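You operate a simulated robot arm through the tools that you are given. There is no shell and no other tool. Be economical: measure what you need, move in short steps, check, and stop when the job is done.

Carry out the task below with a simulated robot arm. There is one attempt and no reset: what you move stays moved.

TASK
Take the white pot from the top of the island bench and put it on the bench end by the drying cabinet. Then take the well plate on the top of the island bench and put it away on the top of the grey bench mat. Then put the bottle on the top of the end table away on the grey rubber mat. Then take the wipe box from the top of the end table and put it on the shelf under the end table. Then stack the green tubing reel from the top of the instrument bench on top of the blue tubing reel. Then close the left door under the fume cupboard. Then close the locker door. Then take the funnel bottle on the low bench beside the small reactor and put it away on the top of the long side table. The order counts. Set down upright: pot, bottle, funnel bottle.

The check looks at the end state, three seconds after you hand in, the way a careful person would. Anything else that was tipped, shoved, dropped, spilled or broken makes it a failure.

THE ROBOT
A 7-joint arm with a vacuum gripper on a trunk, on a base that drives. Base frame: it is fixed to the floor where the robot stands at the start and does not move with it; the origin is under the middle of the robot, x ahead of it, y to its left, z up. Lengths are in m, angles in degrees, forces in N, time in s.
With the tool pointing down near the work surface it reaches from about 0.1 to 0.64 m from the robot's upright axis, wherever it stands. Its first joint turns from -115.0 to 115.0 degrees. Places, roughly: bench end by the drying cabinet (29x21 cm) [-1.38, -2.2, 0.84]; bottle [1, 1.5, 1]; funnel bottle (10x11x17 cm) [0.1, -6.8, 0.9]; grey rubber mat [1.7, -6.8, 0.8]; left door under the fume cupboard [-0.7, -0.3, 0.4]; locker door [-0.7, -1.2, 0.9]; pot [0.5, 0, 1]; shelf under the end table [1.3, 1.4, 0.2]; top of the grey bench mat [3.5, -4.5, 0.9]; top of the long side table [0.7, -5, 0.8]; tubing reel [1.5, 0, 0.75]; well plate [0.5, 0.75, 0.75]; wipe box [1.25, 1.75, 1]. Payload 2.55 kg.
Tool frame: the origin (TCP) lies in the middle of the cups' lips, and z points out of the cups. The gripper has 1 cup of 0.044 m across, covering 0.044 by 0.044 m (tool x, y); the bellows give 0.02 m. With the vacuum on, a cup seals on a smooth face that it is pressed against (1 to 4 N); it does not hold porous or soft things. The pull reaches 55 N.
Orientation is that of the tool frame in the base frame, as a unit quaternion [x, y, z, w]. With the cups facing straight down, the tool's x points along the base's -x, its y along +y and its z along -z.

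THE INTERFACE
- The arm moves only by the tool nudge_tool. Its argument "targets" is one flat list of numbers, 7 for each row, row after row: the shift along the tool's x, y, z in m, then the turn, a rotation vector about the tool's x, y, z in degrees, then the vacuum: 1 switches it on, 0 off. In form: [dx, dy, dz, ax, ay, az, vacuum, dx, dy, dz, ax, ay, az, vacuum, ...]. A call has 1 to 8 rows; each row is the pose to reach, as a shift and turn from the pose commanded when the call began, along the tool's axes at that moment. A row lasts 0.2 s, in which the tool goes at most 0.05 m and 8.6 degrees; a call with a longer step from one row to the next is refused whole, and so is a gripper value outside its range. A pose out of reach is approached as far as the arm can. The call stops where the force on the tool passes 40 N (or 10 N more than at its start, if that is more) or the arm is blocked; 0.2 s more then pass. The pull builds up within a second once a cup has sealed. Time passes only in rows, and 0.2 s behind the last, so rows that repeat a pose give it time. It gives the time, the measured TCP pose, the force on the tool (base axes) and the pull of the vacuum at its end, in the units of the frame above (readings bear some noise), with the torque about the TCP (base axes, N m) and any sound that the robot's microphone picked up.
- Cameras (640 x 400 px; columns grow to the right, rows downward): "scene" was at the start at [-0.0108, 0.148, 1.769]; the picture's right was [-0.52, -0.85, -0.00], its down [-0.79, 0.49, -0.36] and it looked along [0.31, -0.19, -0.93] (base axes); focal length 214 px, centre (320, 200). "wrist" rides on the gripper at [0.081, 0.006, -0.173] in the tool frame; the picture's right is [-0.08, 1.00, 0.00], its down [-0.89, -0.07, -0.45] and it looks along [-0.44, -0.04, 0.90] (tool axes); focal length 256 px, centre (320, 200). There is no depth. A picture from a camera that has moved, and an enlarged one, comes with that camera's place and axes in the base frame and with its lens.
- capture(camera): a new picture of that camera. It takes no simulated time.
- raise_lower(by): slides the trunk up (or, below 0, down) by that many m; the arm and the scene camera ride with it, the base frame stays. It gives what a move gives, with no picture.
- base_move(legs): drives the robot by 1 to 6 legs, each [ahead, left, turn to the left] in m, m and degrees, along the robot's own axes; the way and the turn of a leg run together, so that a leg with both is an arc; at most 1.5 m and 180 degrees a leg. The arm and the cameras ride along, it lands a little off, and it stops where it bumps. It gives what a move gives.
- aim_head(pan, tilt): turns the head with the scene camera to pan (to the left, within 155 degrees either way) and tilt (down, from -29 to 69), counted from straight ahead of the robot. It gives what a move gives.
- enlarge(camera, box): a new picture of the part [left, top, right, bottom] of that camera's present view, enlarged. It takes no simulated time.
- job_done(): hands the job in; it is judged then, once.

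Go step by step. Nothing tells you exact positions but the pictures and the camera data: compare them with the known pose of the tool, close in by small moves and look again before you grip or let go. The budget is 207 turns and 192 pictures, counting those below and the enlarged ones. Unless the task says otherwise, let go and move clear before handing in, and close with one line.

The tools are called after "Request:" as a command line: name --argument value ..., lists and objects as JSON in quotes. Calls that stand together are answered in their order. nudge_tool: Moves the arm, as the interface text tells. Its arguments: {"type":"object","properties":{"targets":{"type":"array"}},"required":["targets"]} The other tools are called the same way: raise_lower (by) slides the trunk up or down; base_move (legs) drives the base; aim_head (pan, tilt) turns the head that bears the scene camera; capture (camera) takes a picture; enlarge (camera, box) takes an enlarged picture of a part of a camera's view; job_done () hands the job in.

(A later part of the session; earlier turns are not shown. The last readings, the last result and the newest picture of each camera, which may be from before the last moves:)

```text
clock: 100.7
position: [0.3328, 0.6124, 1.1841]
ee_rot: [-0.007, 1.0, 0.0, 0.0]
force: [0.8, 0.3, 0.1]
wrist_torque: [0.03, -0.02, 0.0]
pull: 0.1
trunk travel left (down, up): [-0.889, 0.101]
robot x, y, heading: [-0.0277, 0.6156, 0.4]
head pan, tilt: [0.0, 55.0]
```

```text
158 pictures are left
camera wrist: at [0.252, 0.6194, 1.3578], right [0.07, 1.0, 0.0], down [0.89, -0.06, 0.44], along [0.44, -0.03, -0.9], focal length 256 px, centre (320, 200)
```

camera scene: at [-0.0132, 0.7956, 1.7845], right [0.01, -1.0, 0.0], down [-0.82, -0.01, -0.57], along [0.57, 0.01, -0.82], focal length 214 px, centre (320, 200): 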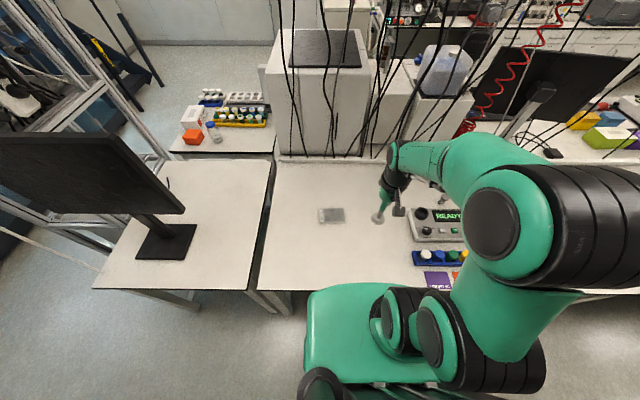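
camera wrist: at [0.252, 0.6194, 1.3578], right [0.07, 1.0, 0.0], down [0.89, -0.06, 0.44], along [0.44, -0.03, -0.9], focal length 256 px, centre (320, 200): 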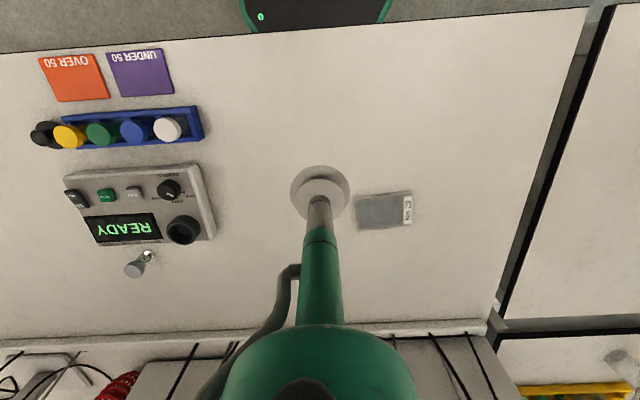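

The well plate (label at its left end) is near (0.545, 0.747). Moving above and down to 0.95.

Request:
nudge_tool --targets '[-0.04, 0.025, 0, 0, 0, 0, 0, -0.08, 0.05, 0, 0, 0, 0, 0, -0.12, 0.075, 0, 0, 0, 0, 0, -0.16, 0.1, 0.02, 0, 0, 0, 0, -0.195, 0.12, 0.05, 0, 0, 0, 0, -0.212, 0.13, 0.095, 0, 0, 0, 0, -0.212, 0.13, 0.14, 0, 0, 0, 0, -0.212, 0.13, 0.185, 0, 0, 0, 0]'

Request:
nudge_tool --targets '[0, 0, 0.03, 0, 0, 0, 0, 0, 0, 0.05, 0, 0, 0, 0]'

Request:
enlarge --camera "wrist" --box '[200, 60, 440, 260]'

```text
refused: row 4 steps farther than a row can; nothing moved
```

```text
clock: 101.3
position: [0.3343, 0.6122, 1.1342]
ee_rot: [-0.006, 1.0, 0.0, 0.0]
force: [0.3, 0.8, -0.2]
wrist_torque: [0.0, 0.03, -0.02]
pull: 0.1
trunk travel left (down, up): [-0.889, 0.101]
robot x, y, heading: [-0.0225, 0.6171, 0.5]
head pan, tilt: [0.0, 55.0]
```

```text
2.00 times, centred on (320, 160) of wrist
camera zoom: at [0.2531, 0.6192, 1.3068], right [0.07, 1.0, 0.0], down [0.89, -0.06, 0.45], along [0.44, -0.03, -0.9], focal length 512 px, centre (320, 280)
```

zoom: 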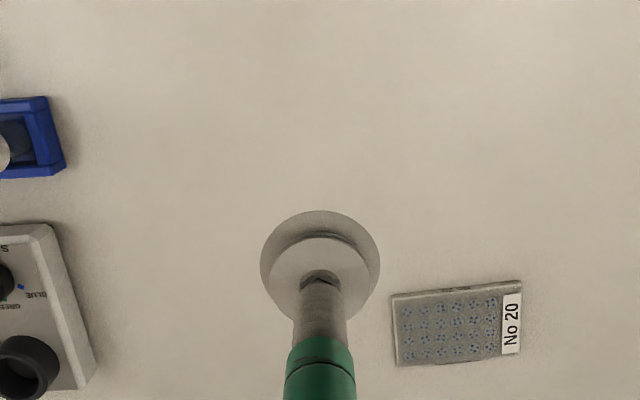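

The plate is a sealed 24-well plate "No 20". Repeat the approach with shorter rows.

Request:
nudge_tool --targets '[-0.036, 0.023, 0, 0, 0, 0, 0, -0.072, 0.046, 0, 0, 0, 0, 0, -0.108, 0.069, 0, 0, 0, 0, 0, -0.144, 0.092, 0.01, 0, 0, 0, 0, -0.175, 0.112, 0.04, 0, 0, 0, 0, -0.196, 0.126, 0.08, 0, 0, 0, 0, -0.2, 0.128, 0.125, 0, 0, 0, 0, -0.2, 0.128, 0.165, 0, 0, 0, 0]'

Request:
enlarge --camera "wrist" --box '[200, 60, 440, 260]'

```text
clock: 103.1
position: [0.5322, 0.7439, 0.9689]
ee_rot: [-0.007, 1.0, 0.0, 0.0]
force: [0.7, -1.2, 0.2]
wrist_torque: [0.01, 0.03, 0.01]
pull: 0.1
trunk travel left (down, up): [-0.889, 0.101]
robot x, y, heading: [-0.0236, 0.6173, 0.9]
head pan, tilt: [0.0, 55.0]
```

```text
2.00 times, centred on (320, 160) of wrist
camera zoom: at [0.4506, 0.7497, 1.1415], right [0.07, 1.0, 0.0], down [0.89, -0.06, 0.45], along [0.44, -0.03, -0.9], focal length 512 px, centre (320, 280)
```

zoom: 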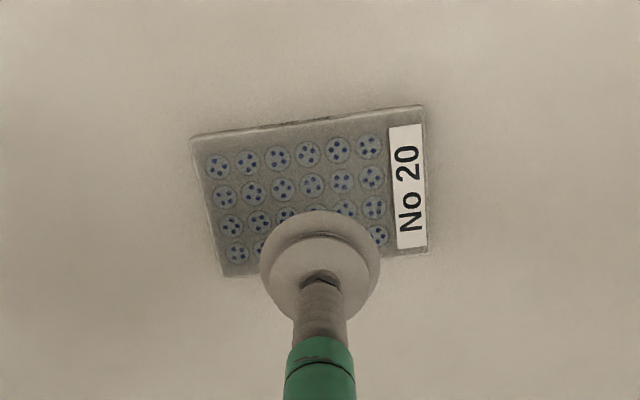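

Centred over the plate. Descending with vacuum.

Request:
nudge_tool --targets '[0, -0.002, 0.03, 0, 0, 0, 1, 0, -0.003, 0.06, 0, 0, 0, 1, 0, -0.003, 0.085, 0, 0, 0, 1, 0, -0.003, 0.092, 0, 0, 0, 1, 0, -0.003, 0.097, 0, 0, 0, 1, 0, -0.003, 0.102, 0, 0, 0, 1, 0, -0.003, 0.102, 0, 0, 0, 1]'

Request:
enlarge --camera "wrist" --box '[200, 60, 440, 260]'

```text
clock: 104.7
position: [0.5326, 0.7394, 0.8675]
ee_rot: [-0.006, 1.0, 0.0, 0.0]
force: [0.3, -0.1, -0.5]
wrist_torque: [0.01, -0.01, -0.03]
pull: 55.3
trunk travel left (down, up): [-0.889, 0.101]
robot x, y, heading: [-0.0241, 0.6196, 0.4]
head pan, tilt: [0.0, 55.0]
```

```text
2.00 times, centred on (320, 160) of wrist
camera zoom: at [0.451, 0.7468, 1.0403], right [0.07, 1.0, 0.0], down [0.89, -0.06, 0.45], along [0.44, -0.03, -0.9], focal length 512 px, centre (320, 280)
```

zoom: 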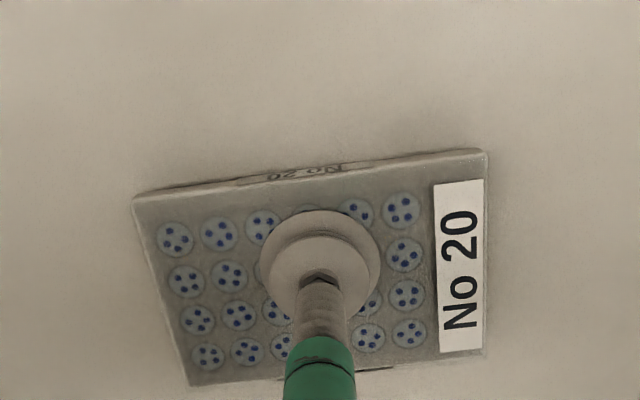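

Plate sealed. Lift and draw in, then turn to face down the aisle.

Request:
nudge_tool --targets '[0, 0, -0.02, 0, 0, 0, 1, 0, 0, -0.06, 0, 0, 0, 1, 0, 0, -0.1, 0, 0, 0, 1, 0.02, -0.01, -0.14, 0, 0, 0, 1, 0.05, -0.03, -0.17, 0, 0, 0, 1, 0.08, -0.05, -0.2, 0, 0, 0, 1, 0.11, -0.07, -0.23, 0, 0, 0, 1, 0.14, -0.09, -0.26, 0, 0, 0, 1]'

Request:
nudge_tool --targets '[0.03, -0.02, -0.03, 0, 0, 0, 1, 0.05, -0.03, -0.05, 0, 0, 0, 1]'

Request:
base_move --legs '[[0, 0, -90]]'

Request:
aim_head --pan 0 --tilt 25

Request:
capture --camera "scene"

```text
clock: 106.5
position: [0.3896, 0.6479, 1.1293]
ee_rot: [-0.006, 1.0, -0.001, 0.0]
force: [-0.4, -0.2, -0.9]
wrist_torque: [-0.03, 0.0, 0.0]
pull: 54.8
trunk travel left (down, up): [-0.889, 0.101]
robot x, y, heading: [-0.0268, 0.6179, 0.5]
head pan, tilt: [0.0, 55.0]
```

```text
clock: 107.1
position: [0.3419, 0.6159, 1.1781]
ee_rot: [-0.005, 1.0, 0.0, -0.002]
force: [-0.1, 0.3, -0.7]
wrist_torque: [-0.01, 0.01, 0.03]
pull: 54.6
trunk travel left (down, up): [-0.889, 0.101]
robot x, y, heading: [-0.0302, 0.6157, 0.7]
head pan, tilt: [0.0, 55.0]
```

```text
clock: 111.4
position: [-0.0336, 0.2513, 1.1788]
ee_rot: [0.71, 0.704, 0.0, 0.0]
force: [-0.5, -0.3, -1.0]
wrist_torque: [0.0, 0.02, -0.02]
pull: 55.0
trunk travel left (down, up): [-0.889, 0.101]
robot x, y, heading: [-0.027, 0.6161, -90.4]
head pan, tilt: [0.0, 55.0]
```

```text
clock: 112.3
position: [-0.0342, 0.2512, 1.1795]
ee_rot: [0.709, 0.705, 0.0, 0.0]
force: [0.6, -0.6, -1.4]
wrist_torque: [0.0, 0.04, -0.02]
pull: 54.9
trunk travel left (down, up): [-0.889, 0.101]
robot x, y, heading: [-0.0258, 0.6179, -90.3]
head pan, tilt: [0.0, 25.0]
```

```text
154 pictures are left
camera scene: at [0.153, 0.5854, 1.8284], right [-1.0, 0.01, 0.0], down [0.0, 0.42, -0.91], along [-0.01, -0.91, -0.42], focal length 214 px, centre (320, 200)
```

scene: 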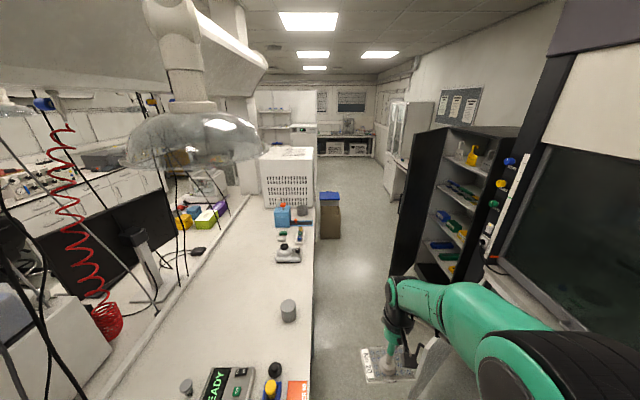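

Drive down the aisle, jogging around the foot and the door.

Request:
base_move --legs '[[0.66, 0, 0], [0.41, -0.125, 0], [0.95, 0, 0], [0.4, -0.27, 0]]'

Request:
aim_head --pan 0 --tilt 20

Request:
capture --camera "scene"

Request:
aim_head --pan 50 --tilt 25

Request:
capture --camera "scene"

```text
clock: 125.3
position: [-0.434, -2.1859, 1.1779]
ee_rot: [0.709, 0.705, 0.001, 0.0]
force: [0.2, -0.9, -0.8]
wrist_torque: [0.01, -0.04, -0.02]
pull: 55.2
trunk travel left (down, up): [-0.889, 0.101]
robot x, y, heading: [-0.4262, -1.8168, -90.5]
head pan, tilt: [0.0, 25.0]
```

```text
clock: 126.0
position: [-0.4355, -2.1874, 1.1779]
ee_rot: [0.709, 0.705, 0.0, -0.001]
force: [-0.8, -0.4, -0.9]
wrist_torque: [-0.03, 0.0, 0.02]
pull: 54.7
trunk travel left (down, up): [-0.889, 0.101]
robot x, y, heading: [-0.4274, -1.8194, -90.5]
head pan, tilt: [0.0, 20.0]
```

```text
153 pictures are left
camera scene: at [-0.2478, -1.8529, 1.8365], right [-1.0, 0.01, 0.0], down [0.0, 0.34, -0.94], along [-0.01, -0.94, -0.34], focal length 214 px, centre (320, 200)
```

scene: 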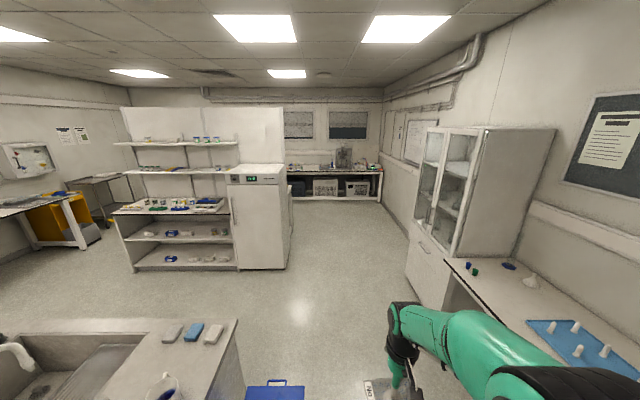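

```text
clock: 127.1
position: [-0.4349, -2.1877, 1.1794]
ee_rot: [0.709, 0.705, 0.001, 0.0]
force: [0.4, 0.3, -1.1]
wrist_torque: [0.0, 0.02, 0.01]
pull: 54.8
trunk travel left (down, up): [-0.889, 0.101]
robot x, y, heading: [-0.4259, -1.8188, -90.7]
head pan, tilt: [50.0, 25.0]
```

```text
152 pictures are left
camera scene: at [-0.1768, -1.8194, 1.8285], right [-0.65, -0.76, 0.0], down [-0.32, 0.27, -0.91], along [0.69, -0.59, -0.42], focal length 214 px, centre (320, 200)
```

scene: 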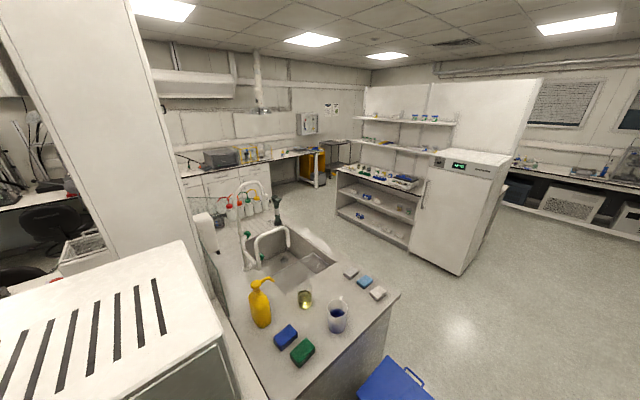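

The grey mat bench appears far right across the room (~(3.4,−4.4)). I drive south past the sink end, then turn to face +x.

Request:
base_move --legs '[[1.45, 0, 0], [0, 0, 90.5]]'

Request:
aim_head --pan 0 --tilt 22

Request:
capture --camera "scene"

Request:
aim_head --pan -60 --tilt 25

Request:
capture --camera "scene"

```text
clock: 129.3
position: [-0.4267, -2.3472, 1.1778]
ee_rot: [0.689, 0.725, 0.002, -0.002]
force: [0.1, 0.2, -1.1]
wrist_torque: [0.09, -0.01, 0.0]
pull: 54.7
trunk travel left (down, up): [-0.889, 0.101]
robot x, y, heading: [-0.4407, -1.9786, -87.2]
head pan, tilt: [50.0, 25.0]
stopped in leg 1: the robot was blocked; the commanded pose is now the measured one
```

```text
clock: 130.5
position: [-0.4252, -2.3445, 1.1794]
ee_rot: [0.689, 0.724, 0.0, 0.0]
force: [0.2, 0.1, -1.8]
wrist_torque: [0.04, 0.04, -0.02]
pull: 54.9
trunk travel left (down, up): [-0.889, 0.101]
robot x, y, heading: [-0.438, -1.9772, -87.1]
head pan, tilt: [0.0, 22.0]
```

```text
151 pictures are left
camera scene: at [-0.2588, -2.0006, 1.8333], right [-1.0, -0.05, 0.0], down [-0.02, 0.37, -0.93], along [0.05, -0.93, -0.37], focal length 214 px, centre (320, 200)
```

scene: 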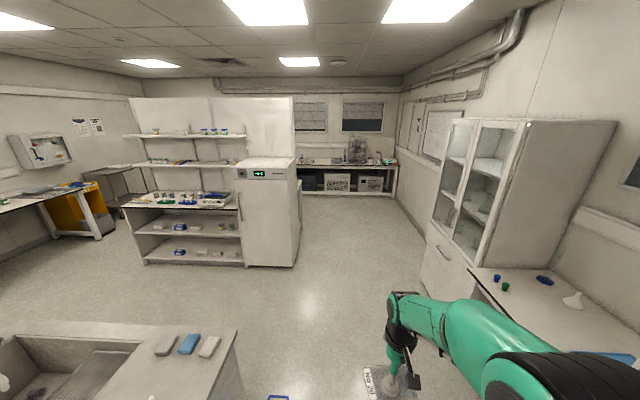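

```text
clock: 131.8
position: [-0.4265, -2.3449, 1.1787]
ee_rot: [0.689, 0.725, 0.0, 0.0]
force: [0.1, -0.1, -0.6]
wrist_torque: [0.03, -0.05, 0.0]
pull: 54.4
trunk travel left (down, up): [-0.889, 0.101]
robot x, y, heading: [-0.4414, -1.9784, -87.1]
head pan, tilt: [-60.0, 25.0]
```

```text
150 pictures are left
camera scene: at [-0.3408, -1.9581, 1.8285], right [-0.54, 0.84, 0.0], down [0.35, 0.23, -0.91], along [-0.76, -0.49, -0.42], focal length 214 px, centre (320, 200)
```

scene: 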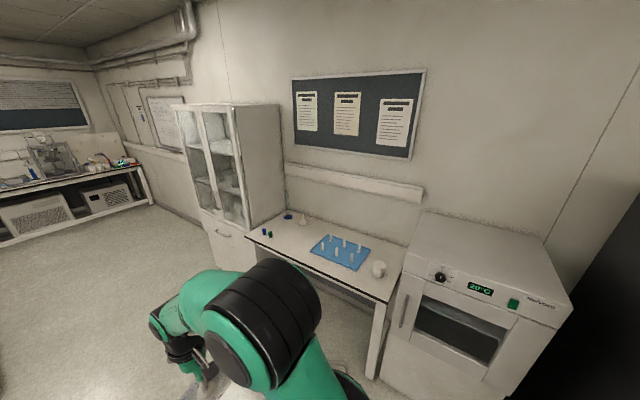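

I bumped something on the front left – probably the cardboard box. Looking down.

Request:
aim_head --pan 20 --tilt 66

Request:
capture --camera "scene"

Request:
capture --camera "wrist"

```text
clock: 133.3
position: [-0.4265, -2.3442, 1.1783]
ee_rot: [0.689, 0.725, 0.001, -0.001]
force: [-0.3, 0.5, -0.3]
wrist_torque: [0.01, 0.07, 0.01]
pull: 54.9
trunk travel left (down, up): [-0.889, 0.101]
robot x, y, heading: [-0.438, -1.9759, -87.0]
head pan, tilt: [20.0, 66.0]
```

```text
149 pictures are left
camera scene: at [-0.2404, -1.9629, 1.7718], right [-0.92, -0.39, 0.0], down [-0.35, 0.84, -0.41], along [0.16, -0.38, -0.91], focal length 214 px, centre (320, 200)
```

scene: 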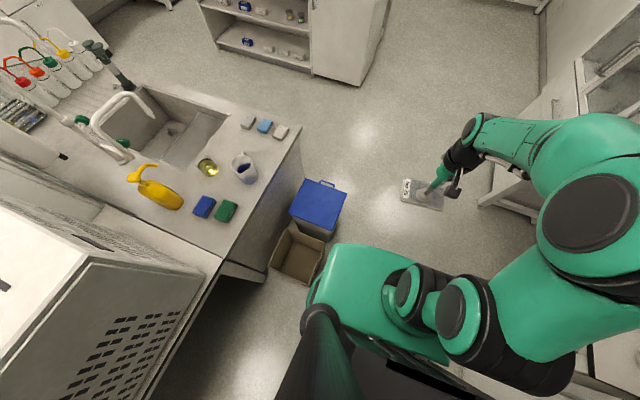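

```text
148 pictures are left
camera wrist: at [-0.4244, -2.2624, 1.3517], right [1.0, -0.03, 0.0], down [-0.03, -0.9, 0.44], along [-0.01, -0.44, -0.9], focal length 256 px, centre (320, 200)
```

wrist: 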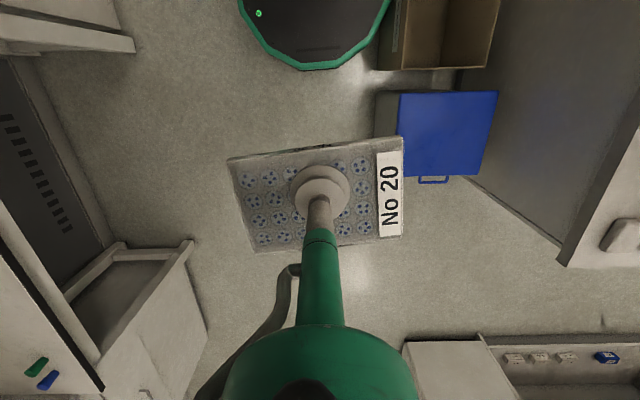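

The base touched the box's left face; it seems not displaced. Sidestep right, then go on.

Request:
base_move --legs '[[-0.02, -0.2, -3.0], [1.35, 0, 0]]'

Request:
aim_head --pan 90 --tilt 25

Request:
capture --camera "scene"

Request:
aim_head --pan 140 --tilt 45

Request:
capture --camera "scene"

```text
clock: 141.3
position: [-0.6404, -3.6854, 1.1772]
ee_rot: [0.705, 0.709, 0.001, 0.0]
force: [0.6, -0.1, -1.0]
wrist_torque: [0.0, 0.02, 0.01]
pull: 54.8
trunk travel left (down, up): [-0.889, 0.101]
robot x, y, heading: [-0.6364, -3.3188, -89.6]
head pan, tilt: [20.0, 66.0]
```

```text
clock: 142.7
position: [-0.6413, -3.6846, 1.1793]
ee_rot: [0.705, 0.709, 0.001, -0.001]
force: [0.2, 0.4, -1.0]
wrist_torque: [0.01, 0.03, -0.01]
pull: 54.9
trunk travel left (down, up): [-0.889, 0.101]
robot x, y, heading: [-0.6417, -3.3156, -89.9]
head pan, tilt: [90.0, 25.0]
```

```text
147 pictures are left
camera scene: at [-0.3667, -3.2555, 1.8284], right [0.0, -1.0, 0.0], down [-0.42, 0.0, -0.91], along [0.91, 0.0, -0.42], focal length 214 px, centre (320, 200)
```

scene: 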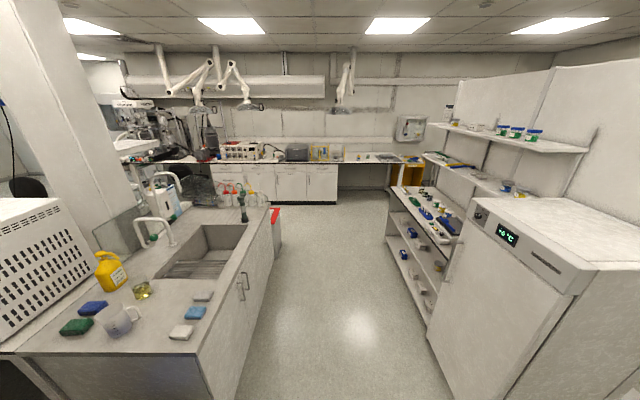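

```text
clock: 143.9
position: [-0.6412, -3.685, 1.1798]
ee_rot: [0.705, 0.709, 0.001, -0.001]
force: [0.5, 0.4, -1.8]
wrist_torque: [0.02, -0.01, -0.01]
pull: 55.0
trunk travel left (down, up): [-0.889, 0.101]
robot x, y, heading: [-0.6375, -3.319, -89.7]
head pan, tilt: [140.0, 45.0]
```

```text
146 pictures are left
camera scene: at [-0.4068, -3.1933, 1.7979], right [0.77, -0.64, 0.0], down [-0.45, -0.54, -0.71], along [0.45, 0.54, -0.71], focal length 214 px, centre (320, 200)
```

scene: 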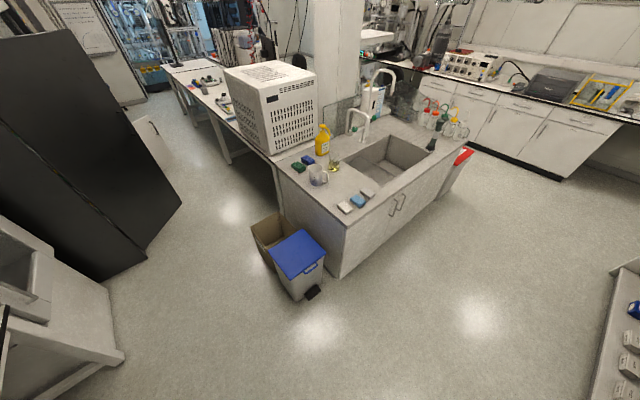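

The corridor toward +x is clear (y −2.75…−4.15). Zooming on the far bench for the grey mat.

Request:
aim_head --pan 82 --tilt 15

Request:
enlarge --camera "scene" --box '[240, 130, 480, 250]'

```text
clock: 145.1
position: [-0.6419, -3.6848, 1.1778]
ee_rot: [0.705, 0.709, 0.001, 0.0]
force: [0.2, -0.3, -1.0]
wrist_torque: [-0.01, -0.01, -0.05]
pull: 54.3
trunk travel left (down, up): [-0.889, 0.101]
robot x, y, heading: [-0.6371, -3.3159, -89.7]
head pan, tilt: [82.0, 15.0]
```

```text
2.67 times, centred on (360, 190) of scene
camera zoom: at [-0.3663, -3.2683, 1.8447], right [-0.13, -0.99, 0.0], down [-0.26, 0.03, -0.97], along [0.96, -0.13, -0.26], focal length 572 px, centre (213, 227)
```

zoom: 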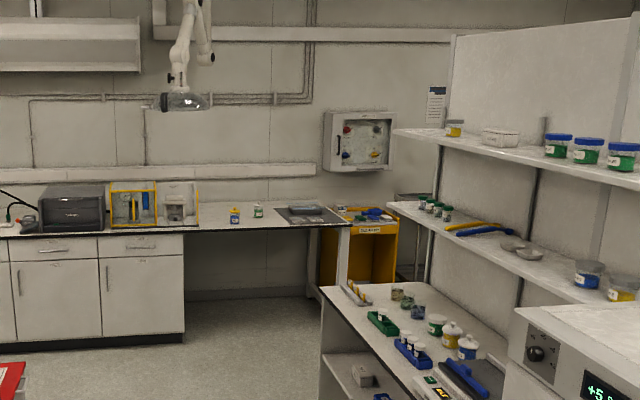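

Grey mat found at about (3.46, −4.49). Driving across.

Request:
base_move --legs '[[0, 0, 89.7], [1.5, -0.05, 0], [1.3, -0.1, 0]]'

Request:
aim_head --pan -40 --tilt 38

Request:
capture --camera "scene"

```text
refused: leg 2 is longer than a leg can be; nothing moved
```

```text
clock: 147.2
position: [-0.6408, -3.6853, 1.1786]
ee_rot: [0.705, 0.709, 0.001, 0.0]
force: [-0.4, 0.2, -0.6]
wrist_torque: [0.0, -0.03, 0.0]
pull: 54.8
trunk travel left (down, up): [-0.889, 0.101]
robot x, y, heading: [-0.6396, -3.3142, -90.0]
head pan, tilt: [-40.0, 38.0]
```

```text
144 pictures are left
camera scene: at [-0.514, -3.3222, 1.8082], right [-0.77, 0.64, 0.0], down [0.39, 0.47, -0.79], along [-0.5, -0.61, -0.62], focal length 214 px, centre (320, 200)
```

scene: 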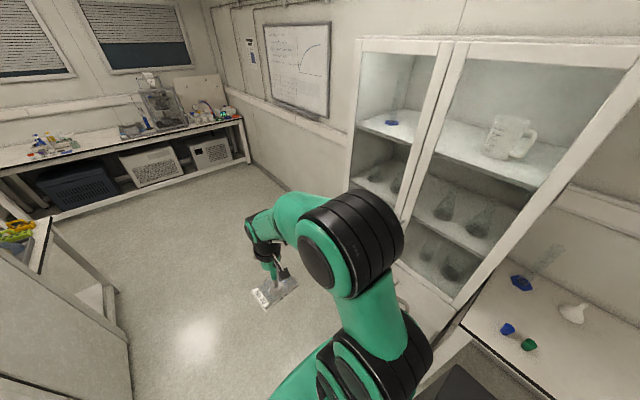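

Request:
base_move --legs '[[0, 0, 90], [1.45, -0.05, 0], [1.4, -0.1, 0]]'

Request:
aim_head --pan -40 --tilt 38

Request:
capture --camera "scene"

```text
clock: 164.8
position: [2.5696, -3.4137, 1.1789]
ee_rot: [-0.003, 1.0, 0.0, -0.002]
force: [-0.1, 0.3, -1.3]
wrist_torque: [0.01, 0.03, 0.02]
pull: 54.8
trunk travel left (down, up): [-0.889, 0.101]
robot x, y, heading: [2.2026, -3.4092, 0.4]
head pan, tilt: [-40.0, 38.0]
```

```text
clock: 165.4
position: [2.5683, -3.4138, 1.1785]
ee_rot: [-0.003, 1.0, 0.0, -0.001]
force: [1.1, -1.0, -0.8]
wrist_torque: [-0.03, 0.01, 0.02]
pull: 54.7
trunk travel left (down, up): [-0.889, 0.101]
robot x, y, heading: [2.2002, -3.4122, 0.4]
head pan, tilt: [-40.0, 38.0]
```

```text
143 pictures are left
camera scene: at [2.2087, -3.2885, 1.8082], right [-0.64, -0.77, 0.0], down [-0.47, 0.39, -0.79], along [0.61, -0.5, -0.62], focal length 214 px, centre (320, 200)
```

scene: 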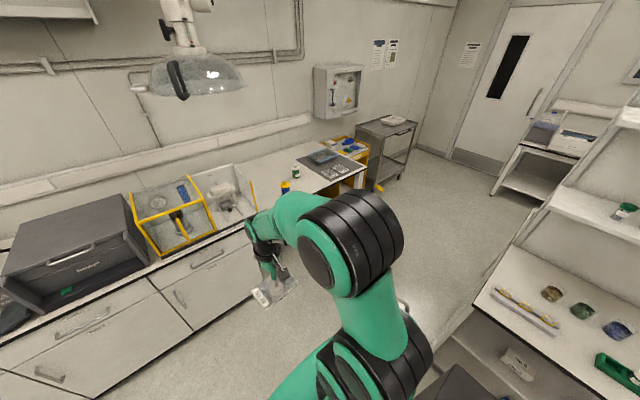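

Mat visible with a small item and writing on it. Moving diagonally in front of it.

Request:
base_move --legs '[[0.3, -0.5, 0], [0.25, -0.52, 0]]'

Request:
aim_head --pan 0 --tilt 45

Request:
capture --camera "scene"

Request:
capture --camera "wrist"

```text
clock: 171.6
position: [3.1093, -4.4429, 1.1798]
ee_rot: [0.001, 1.0, 0.0, -0.001]
force: [0.0, -0.7, -1.1]
wrist_torque: [0.01, 0.02, 0.0]
pull: 55.3
trunk travel left (down, up): [-0.889, 0.101]
robot x, y, heading: [2.7437, -4.4381, 0.0]
head pan, tilt: [-40.0, 38.0]
```

```text
clock: 172.7
position: [3.11, -4.4431, 1.179]
ee_rot: [0.001, 1.0, 0.001, -0.001]
force: [-0.8, 0.1, 0.3]
wrist_torque: [0.0, 0.0, -0.02]
pull: 55.0
trunk travel left (down, up): [-0.889, 0.101]
robot x, y, heading: [2.7419, -4.4381, -0.3]
head pan, tilt: [0.0, 45.0]
```

```text
142 pictures are left
camera scene: at [2.7653, -4.2598, 1.7979], right [0.0, -1.0, 0.0], down [-0.71, 0.0, -0.71], along [0.71, 0.0, -0.71], focal length 214 px, centre (320, 200)
```

scene: 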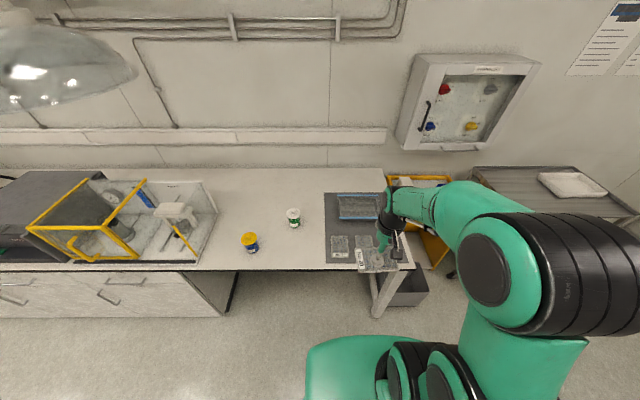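

```text
141 pictures are left
camera wrist: at [3.0278, -4.4356, 1.3517], right [0.08, 1.0, 0.0], down [0.89, -0.07, 0.44], along [0.44, -0.04, -0.9], focal length 256 px, centre (320, 200)
```

wrist: 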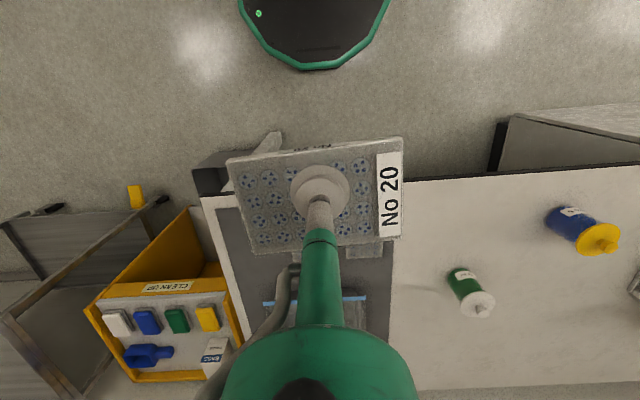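

The mat already bears a plate and a tray; zooming to find the free area.

Request:
enlarge --camera "scene" --box '[290, 170, 450, 290]'

```text
3.33 times, centred on (370, 230) of scene
camera zoom: at [2.7653, -4.2598, 1.7979], right [0.0, -1.0, 0.0], down [-0.71, 0.0, -0.71], along [0.71, 0.0, -0.71], focal length 715 px, centre (153, 100)
```

zoom: 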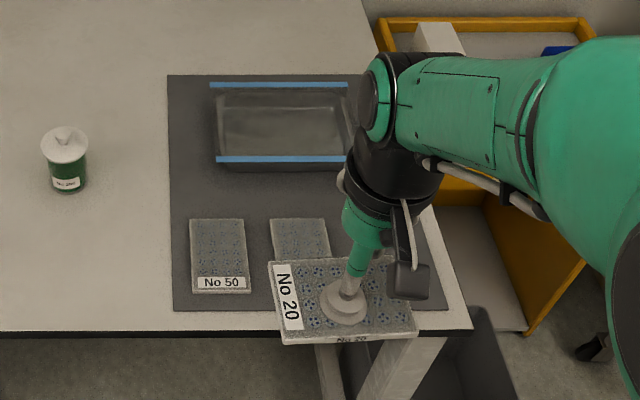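

Two plates sit on the front of the mat; the right-front slot (x≈3.40, y≈−4.607) is free. I'll move the base, rotate the plate 90° to align with the others.

Request:
base_move --legs '[[0.1, -0.15, 0]]'

Request:
nudge_tool --targets '[0, 0, 0, 0, 0, -8, 1, 0, 0, 0, 0, 0, -16, 1, 0, 0, 0, 0, 0, -24, 1, 0, 0, 0, 0, 0, -32, 1, 0, 0, 0, 0, 0, -40, 1, 0, 0, 0, 0, 0, -48, 1]'

Request:
nudge_tool --targets '[0, 0, 0, 0, 0, -8, 1, 0, 0, 0, 0, 0, -16, 1, 0, 0, 0, 0, 0, -24, 1, 0, 0, 0, 0, 0, -32, 1, 0, 0, 0, 0, 0, -40, 1, 0, 0, 0, 0, 0, -42, 1]'

Request:
capture --camera "scene"

Request:
capture --camera "wrist"

```text
clock: 174.2
position: [3.2083, -4.5945, 1.179]
ee_rot: [0.001, 1.0, -0.001, -0.002]
force: [1.7, -0.4, -0.9]
wrist_torque: [0.02, 0.02, 0.04]
pull: 55.0
trunk travel left (down, up): [-0.889, 0.101]
robot x, y, heading: [2.8391, -4.5888, -0.1]
head pan, tilt: [0.0, 45.0]
```

```text
clock: 175.6
position: [3.2097, -4.5937, 1.1781]
ee_rot: [-0.408, 0.913, 0.0, 0.0]
force: [0.5, 0.2, -0.6]
wrist_torque: [0.02, 0.01, -0.01]
pull: 55.4
trunk travel left (down, up): [-0.889, 0.101]
robot x, y, heading: [2.8413, -4.5886, -0.3]
head pan, tilt: [0.0, 45.0]
```

```text
clock: 177.0
position: [3.2081, -4.5934, 1.1778]
ee_rot: [0.707, -0.707, -0.001, 0.001]
force: [-0.3, 0.1, -1.2]
wrist_torque: [-0.02, -0.04, 0.01]
pull: 55.0
trunk travel left (down, up): [-0.889, 0.101]
robot x, y, heading: [2.8422, -4.5877, -0.6]
head pan, tilt: [0.0, 45.0]
```

```text
139 pictures are left
camera scene: at [2.8648, -4.4103, 1.7979], right [0.0, -1.0, 0.0], down [-0.71, 0.0, -0.71], along [0.71, 0.0, -0.71], focal length 214 px, centre (320, 200)
```

scene: 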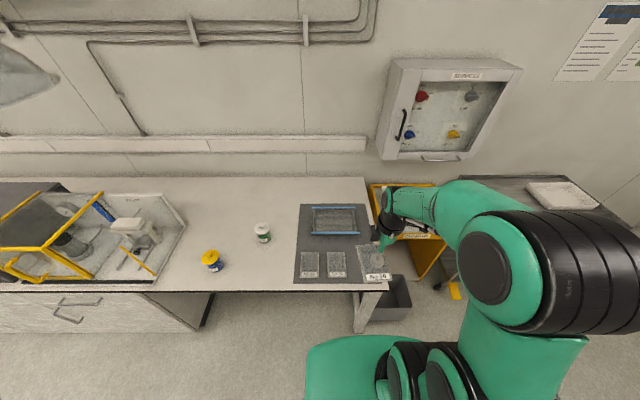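

```text
138 pictures are left
camera wrist: at [3.2016, -4.6732, 1.3518], right [-1.0, 0.08, 0.0], down [0.07, 0.89, 0.45], along [0.03, 0.44, -0.9], focal length 256 px, centre (320, 200)
```

wrist: 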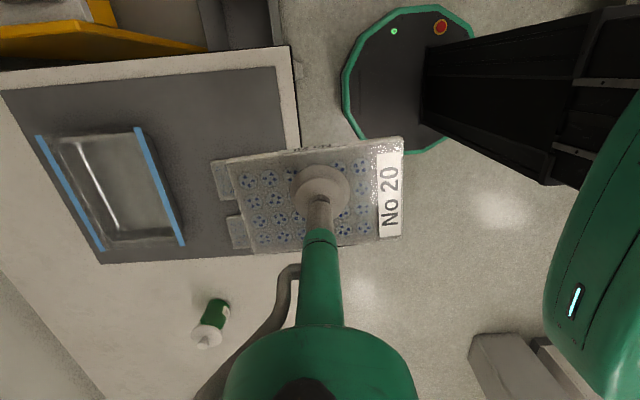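

Aligned. Moving over the slot (3.385, −4.613) and descending to ~0.93.

Request:
nudge_tool --targets '[0.005, -0.045, 0, 0, 0, 0, 1, 0.01, -0.09, 0, 0, 0, 0, 1, 0.015, -0.135, 0, 0, 0, 0, 1, 0.02, -0.177, 0.02, 0, 0, 0, 1, 0.02, -0.177, 0.07, 0, 0, 0, 1, 0.02, -0.177, 0.12, 0, 0, 0, 1, 0.02, -0.177, 0.17, 0, 0, 0, 1, 0.02, -0.177, 0.22, 0, 0, 0, 1]'

Request:
nudge_tool --targets '[0, 0, 0.025, 0, 0, 0, 1, 0, 0, 0.025, 0, 0, 0, 1]'

Request:
capture --camera "wrist"

Request:
enlarge --camera "scene" --box '[280, 180, 440, 300]'

```text
clock: 178.8
position: [3.3867, -4.6143, 0.9571]
ee_rot: [-0.707, 0.708, 0.0, 0.0]
force: [-0.4, -0.1, -0.4]
wrist_torque: [0.01, 0.01, -0.03]
pull: 55.3
out of reach, approached as far as the arm can: row 4
trunk travel left (down, up): [-0.889, 0.101]
robot x, y, heading: [2.8407, -4.5898, 0.1]
head pan, tilt: [0.0, 45.0]
```

```text
clock: 179.4
position: [3.3854, -4.6142, 0.9343]
ee_rot: [-0.707, 0.708, 0.0, 0.0]
force: [-0.1, -0.4, -0.8]
wrist_torque: [-0.01, 0.02, -0.01]
pull: 54.9
trunk travel left (down, up): [-0.889, 0.101]
robot x, y, heading: [2.8443, -4.5863, -0.2]
head pan, tilt: [0.0, 45.0]
```

```text
137 pictures are left
camera wrist: at [3.378, -4.6936, 1.1071], right [-1.0, 0.08, 0.0], down [0.07, 0.89, 0.45], along [0.04, 0.44, -0.9], focal length 256 px, centre (320, 200)
```

wrist: 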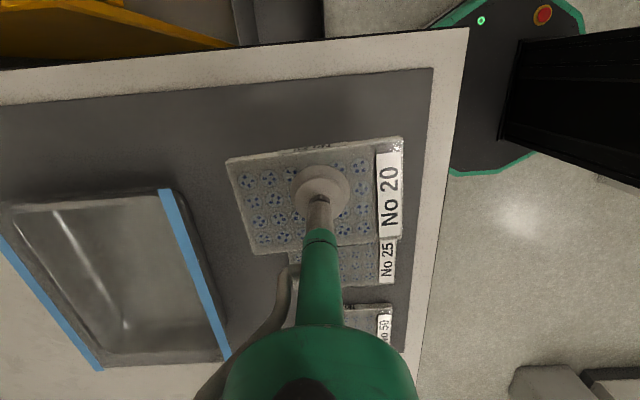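

```text
3.33 times, centred on (360, 240) of scene
camera zoom: at [2.864, -4.4103, 1.7979], right [0.0, -1.0, 0.0], down [-0.71, 0.0, -0.71], along [0.71, 0.0, -0.71], focal length 715 px, centre (187, 67)
```

zoom: 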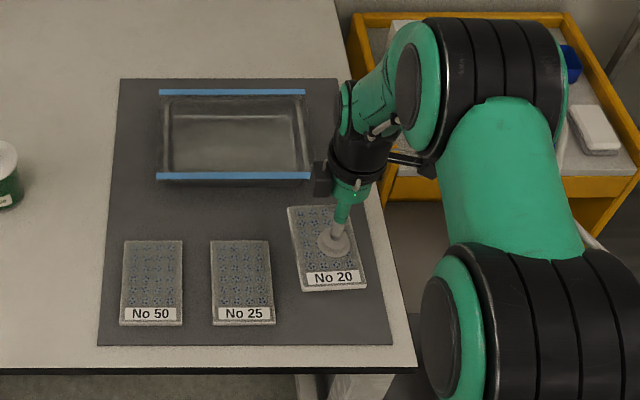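

Clear of the neighbour plate. Lowering carefully.

Request:
nudge_tool --targets '[0, 0, 0.015, 0, 0, 0, 1, 0, 0, 0.03, 0, 0, 0, 1, 0, 0, 0.04, 0, 0, 0, 1, 0, 0, 0.046, 0, 0, 0, 1, 0, 0, 0.052, 0, 0, 0, 1, 0, 0, 0.052, 0, 0, 0, 1]'

```text
clock: 180.8
position: [3.3857, -4.6156, 0.8806]
ee_rot: [-0.706, 0.708, 0.001, -0.001]
force: [0.7, 0.2, -0.4]
wrist_torque: [-0.01, -0.02, 0.01]
pull: 55.1
trunk travel left (down, up): [-0.889, 0.101]
robot x, y, heading: [2.8372, -4.5862, -0.1]
head pan, tilt: [0.0, 45.0]
```

Request:
nudge_tool --targets '[0, 0, 0.004, 0, 0, 0, 1, 0, 0, 0.008, 0, 0, 0, 1, 0, 0, 0.011, 0, 0, 0, 1, 0, 0, 0.011, 0, 0, 0, 1]'

Request:
capture --camera "wrist"

```text
clock: 181.8
position: [3.3862, -4.6146, 0.8692]
ee_rot: [-0.707, 0.708, 0.001, 0.0]
force: [0.7, -0.7, -1.3]
wrist_torque: [0.02, -0.03, -0.02]
pull: 55.0
trunk travel left (down, up): [-0.889, 0.101]
robot x, y, heading: [2.8417, -4.5911, -0.0]
head pan, tilt: [0.0, 45.0]
```

```text
135 pictures are left
camera wrist: at [3.3785, -4.6937, 1.0427], right [-1.0, 0.08, 0.0], down [0.07, 0.89, 0.45], along [0.04, 0.44, -0.9], focal length 256 px, centre (320, 200)
```

wrist: 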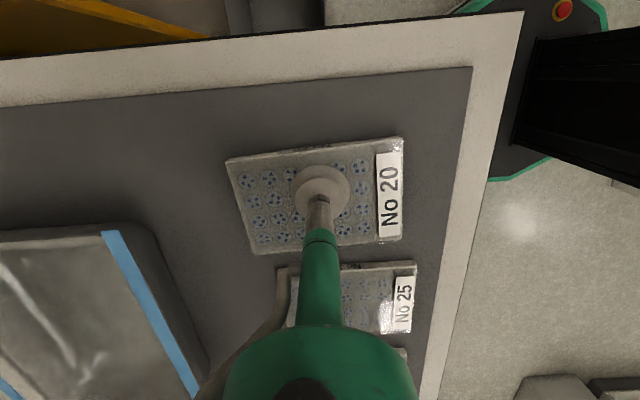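

Request:
nudge_tool --targets '[0, 0, 0.003, 0, 0, 0, 1, 0, 0, 0.006, 0, 0, 0, 1, 0, 0, 0.009, 0, 0, 0, 1, 0, 0, 0.009, 0, 0, 0, 1]'

```text
clock: 182.8
position: [3.3862, -4.6146, 0.8652]
ee_rot: [0.707, -0.707, 0.003, -0.003]
force: [-4.9, -2.7, 35.2]
wrist_torque: [0.35, 0.41, 0.06]
pull: 54.3
trunk travel left (down, up): [-0.889, 0.101]
robot x, y, heading: [2.8402, -4.5874, -0.3]
head pan, tilt: [0.0, 45.0]
```

Contact at ~0.866. Relieve the force, release and lift.

Request:
nudge_tool --targets '[0, 0, -0.004, 0, 0, 0, 1, 0, 0, -0.004, 0, 0, 0, 0, 0, 0, -0.004, 0, 0, 0, 0, 0, 0, -0.004, 0, 0, 0, 0, 0, 0, -0.012, 0, 0, 0, 0, 0, 0, -0.05, 0, 0, 0, 0, 0, 0, -0.1, 0, 0, 0, 0, 0, 0, -0.15, 0, 0, 0, 0]'

Request:
capture --camera "wrist"

```text
clock: 184.6
position: [3.3847, -4.6145, 1.0118]
ee_rot: [-0.706, 0.708, 0.001, 0.0]
force: [0.3, 0.0, 0.2]
wrist_torque: [-0.01, 0.0, 0.04]
pull: 0.0
trunk travel left (down, up): [-0.889, 0.101]
robot x, y, heading: [2.8442, -4.5857, -0.2]
head pan, tilt: [0.0, 45.0]
```

```text
134 pictures are left
camera wrist: at [3.3769, -4.6942, 1.185], right [-1.0, 0.08, 0.0], down [0.07, 0.89, 0.45], along [0.03, 0.44, -0.9], focal length 256 px, centre (320, 200)
```

wrist: 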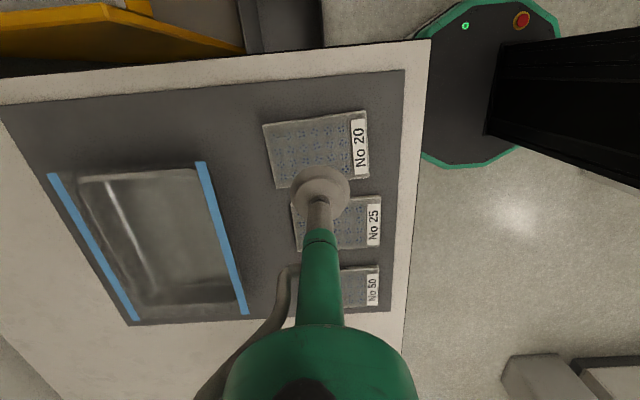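

Well plate is neatly placed. Now retract, unwind the wrist, back away and look north along the east aisle for the end table.

Request:
nudge_tool --targets '[0, 0.03, -0.04, 0, 0, 8, 0, 0, 0.06, -0.07, 0, 0, 16, 0, 0, 0.09, -0.1, 0, 0, 24, 0, 0, 0.12, -0.13, 0, 0, 32, 0, 0, 0.15, -0.16, 0, 0, 40, 0, 0, 0.17, -0.17, 0, 0, 48, 0]'

Request:
nudge_tool --targets '[0, 0, 0, 0, 0, 8, 0, 0, 0, 0, 0, 0, 16, 0, 0, 0, 0, 0, 0, 24, 0, 0, 0, 0, 0, 0, 32, 0, 0, 0, 0, 0, 0, 40, 0, 0, 0, 0, 0, 0, 42, 0]'

Request:
base_move --legs '[[-0.3, 0.3, 0], [-0.05, 0.6, 0]]'

Request:
aim_head --pan 90 --tilt 20

Request:
capture --camera "scene"

```text
clock: 186.0
position: [3.2161, -4.6121, 1.1825]
ee_rot: [-0.356, 0.934, 0.0, 0.0]
force: [0.5, 0.0, -0.2]
wrist_torque: [-0.02, -0.03, 0.0]
pull: 0.1
trunk travel left (down, up): [-0.889, 0.101]
robot x, y, heading: [2.8416, -4.5882, -0.3]
head pan, tilt: [0.0, 45.0]
```

```text
clock: 187.4
position: [3.2165, -4.6135, 1.182]
ee_rot: [0.002, 1.0, 0.001, -0.001]
force: [0.0, 0.9, 0.3]
wrist_torque: [0.02, -0.02, 0.0]
pull: 0.1
trunk travel left (down, up): [-0.889, 0.101]
robot x, y, heading: [2.8391, -4.5912, -0.1]
head pan, tilt: [0.0, 45.0]
```

```text
clock: 193.0
position: [2.8644, -3.7099, 1.1827]
ee_rot: [0.001, 1.0, -0.001, -0.001]
force: [0.9, -0.3, 0.2]
wrist_torque: [0.0, 0.02, 0.01]
pull: 0.1
trunk travel left (down, up): [-0.889, 0.101]
robot x, y, heading: [2.4886, -3.6805, -0.2]
head pan, tilt: [0.0, 45.0]
```

```text
clock: 194.7
position: [2.8643, -3.7094, 1.1818]
ee_rot: [0.0, 1.0, 0.0, -0.001]
force: [-0.3, -0.3, -0.4]
wrist_torque: [0.01, 0.0, -0.01]
pull: 0.1
trunk travel left (down, up): [-0.889, 0.101]
robot x, y, heading: [2.4868, -3.6833, -0.3]
head pan, tilt: [90.0, 20.0]
```

```text
133 pictures are left
camera scene: at [2.4323, -3.4124, 1.8365], right [1.0, 0.0, 0.0], down [0.0, -0.34, -0.94], along [0.0, 0.94, -0.34], focal length 214 px, centre (320, 200)
```

scene: 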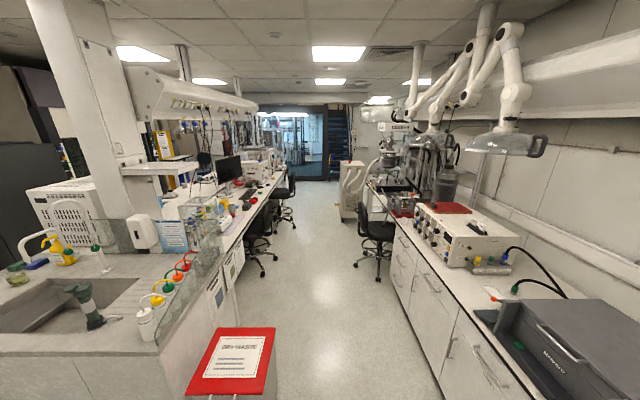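

East aisle is open along x≈2.4 with chairs either side. Turn and drive north.

Request:
base_move --legs '[[0, 0, 90.3], [1.5, 0, 0], [1.2, 0.12, 0]]'

Request:
aim_head --pan 15 --tilt 28

Request:
capture --camera "scene"

Request:
aim_head --pan 70 --tilt 28

Request:
capture --camera "scene"

```text
clock: 211.6
position: [2.5729, -0.5949, 1.1812]
ee_rot: [-0.682, 0.731, -0.001, -0.001]
force: [-0.5, 0.8, -0.2]
wrist_torque: [-0.04, 0.0, 0.01]
pull: 0.1
trunk travel left (down, up): [-0.889, 0.101]
robot x, y, heading: [2.5197, -0.9691, 85.8]
head pan, tilt: [90.0, 20.0]
```

```text
clock: 213.1
position: [2.5738, -0.5959, 1.1815]
ee_rot: [-0.682, 0.732, 0.0, -0.001]
force: [0.6, 0.3, -0.3]
wrist_torque: [0.05, -0.01, -0.01]
pull: 0.1
trunk travel left (down, up): [-0.889, 0.101]
robot x, y, heading: [2.5207, -0.9702, 85.8]
head pan, tilt: [15.0, 28.0]
```

```text
132 pictures are left
camera scene: at [2.3241, -0.9248, 1.8237], right [0.98, 0.19, 0.0], down [0.09, -0.46, -0.88], along [-0.17, 0.87, -0.47], focal length 214 px, centre (320, 200)
```

scene: 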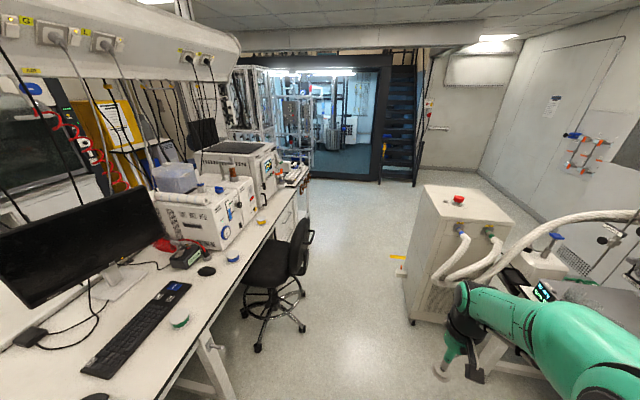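

```text
clock: 214.3
position: [2.5727, -0.5958, 1.1813]
ee_rot: [-0.682, 0.731, 0.0, 0.0]
force: [0.6, 0.3, 0.4]
wrist_torque: [0.02, 0.02, 0.02]
pull: 0.1
trunk travel left (down, up): [-0.889, 0.101]
robot x, y, heading: [2.5205, -0.9699, 86.0]
head pan, tilt: [70.0, 28.0]
```

```text
131 pictures are left
camera scene: at [2.2582, -0.977, 1.8237], right [0.41, 0.91, 0.0], down [0.43, -0.19, -0.88], along [-0.81, 0.36, -0.47], focal length 214 px, centre (320, 200)
```

scene: 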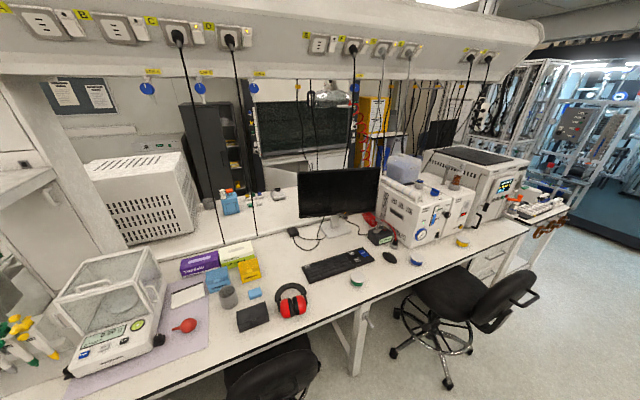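

The reels (green, blue, yellow) are on the instrument bench; the end table is beyond. Driving on between the chair and the pump cart.

Request:
base_move --legs '[[1.25, 0.22, 4], [0.45, 0.0, 0]]'

Request:
aim_head --pan 50 --tilt 35

Request:
capture --camera "scene"

```text
clock: 223.1
position: [2.3771, 1.126, 1.183]
ee_rot: [-0.705, 0.709, -0.001, -0.001]
force: [0.6, -0.6, -0.1]
wrist_torque: [-0.01, -0.02, -0.01]
pull: 0.0
trunk travel left (down, up): [-0.889, 0.101]
robot x, y, heading: [2.3509, 0.7512, 89.9]
head pan, tilt: [70.0, 28.0]
```

```text
clock: 223.9
position: [2.3771, 1.1249, 1.183]
ee_rot: [-0.705, 0.709, -0.001, -0.001]
force: [0.6, 0.7, -0.4]
wrist_torque: [0.0, -0.03, 0.01]
pull: 0.1
trunk travel left (down, up): [-0.889, 0.101]
robot x, y, heading: [2.3476, 0.7487, 89.8]
head pan, tilt: [50.0, 35.0]
```

```text
130 pictures are left
camera scene: at [2.1067, 0.7497, 1.8127], right [0.65, 0.76, 0.0], down [0.44, -0.37, -0.82], along [-0.62, 0.53, -0.57], focal length 214 px, centre (320, 200)
```

scene: 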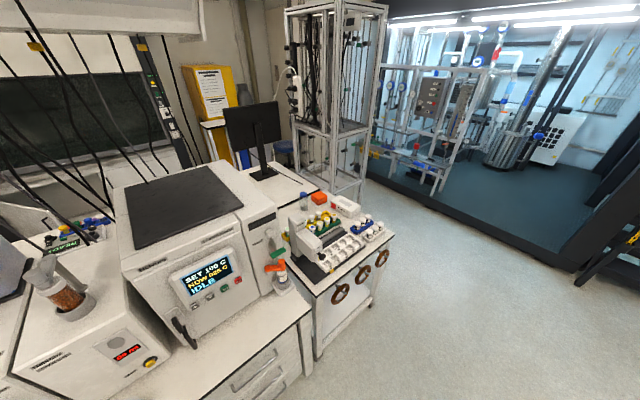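

End table is ahead left. Zooming in.

Request:
enlarge --camera "scene" --box '[250, 170, 410, 370]'

```text
2.00 times, centred on (330, 270) of scene
camera zoom: at [2.1067, 0.7497, 1.8127], right [0.65, 0.76, 0.0], down [0.44, -0.37, -0.82], along [-0.62, 0.53, -0.57], focal length 429 px, centre (300, 60)
```

zoom: 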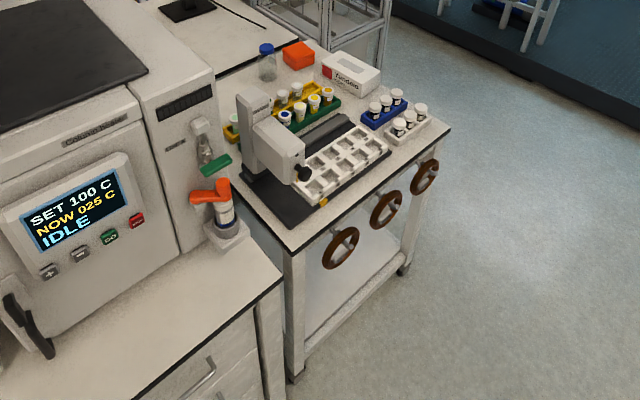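

Bottle (blue cap) near (1.09, 1.46), wipe box near (1.31, 1.66); best reached from the north side of the table. Drive round the corner.

Request:
base_move --legs '[[1.4, 0, 0], [0, 0, 90]]'

Request:
aim_head --pan 10 --tilt 38

Request:
capture --camera "scene"

```text
clock: 234.9
position: [1.9692, 2.1685, 1.1822]
ee_rot: [1.0, 0.027, 0.001, 0.0]
force: [-0.4, 0.0, 0.1]
wrist_torque: [0.0, 0.02, 0.0]
pull: 0.1
trunk travel left (down, up): [-0.889, 0.101]
robot x, y, heading: [2.3427, 2.1648, -176.9]
head pan, tilt: [50.0, 35.0]
```

```text
clock: 235.9
position: [1.9687, 2.169, 1.182]
ee_rot: [1.0, 0.027, 0.001, 0.0]
force: [-0.3, 0.2, 0.2]
wrist_torque: [0.0, -0.03, 0.02]
pull: 0.0
trunk travel left (down, up): [-0.889, 0.101]
robot x, y, heading: [2.3451, 2.1622, -177.0]
head pan, tilt: [10.0, 38.0]
```

```text
128 pictures are left
camera scene: at [2.3314, 1.971, 1.8081], right [-0.23, 0.97, 0.0], down [0.6, 0.14, -0.79], along [-0.77, -0.18, -0.62], focal length 214 px, centre (320, 200)
```

scene: 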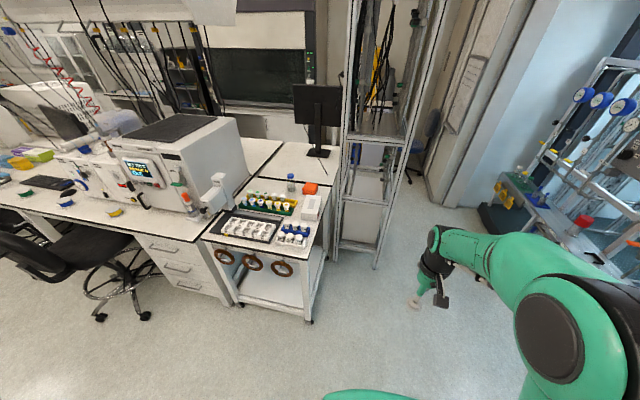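

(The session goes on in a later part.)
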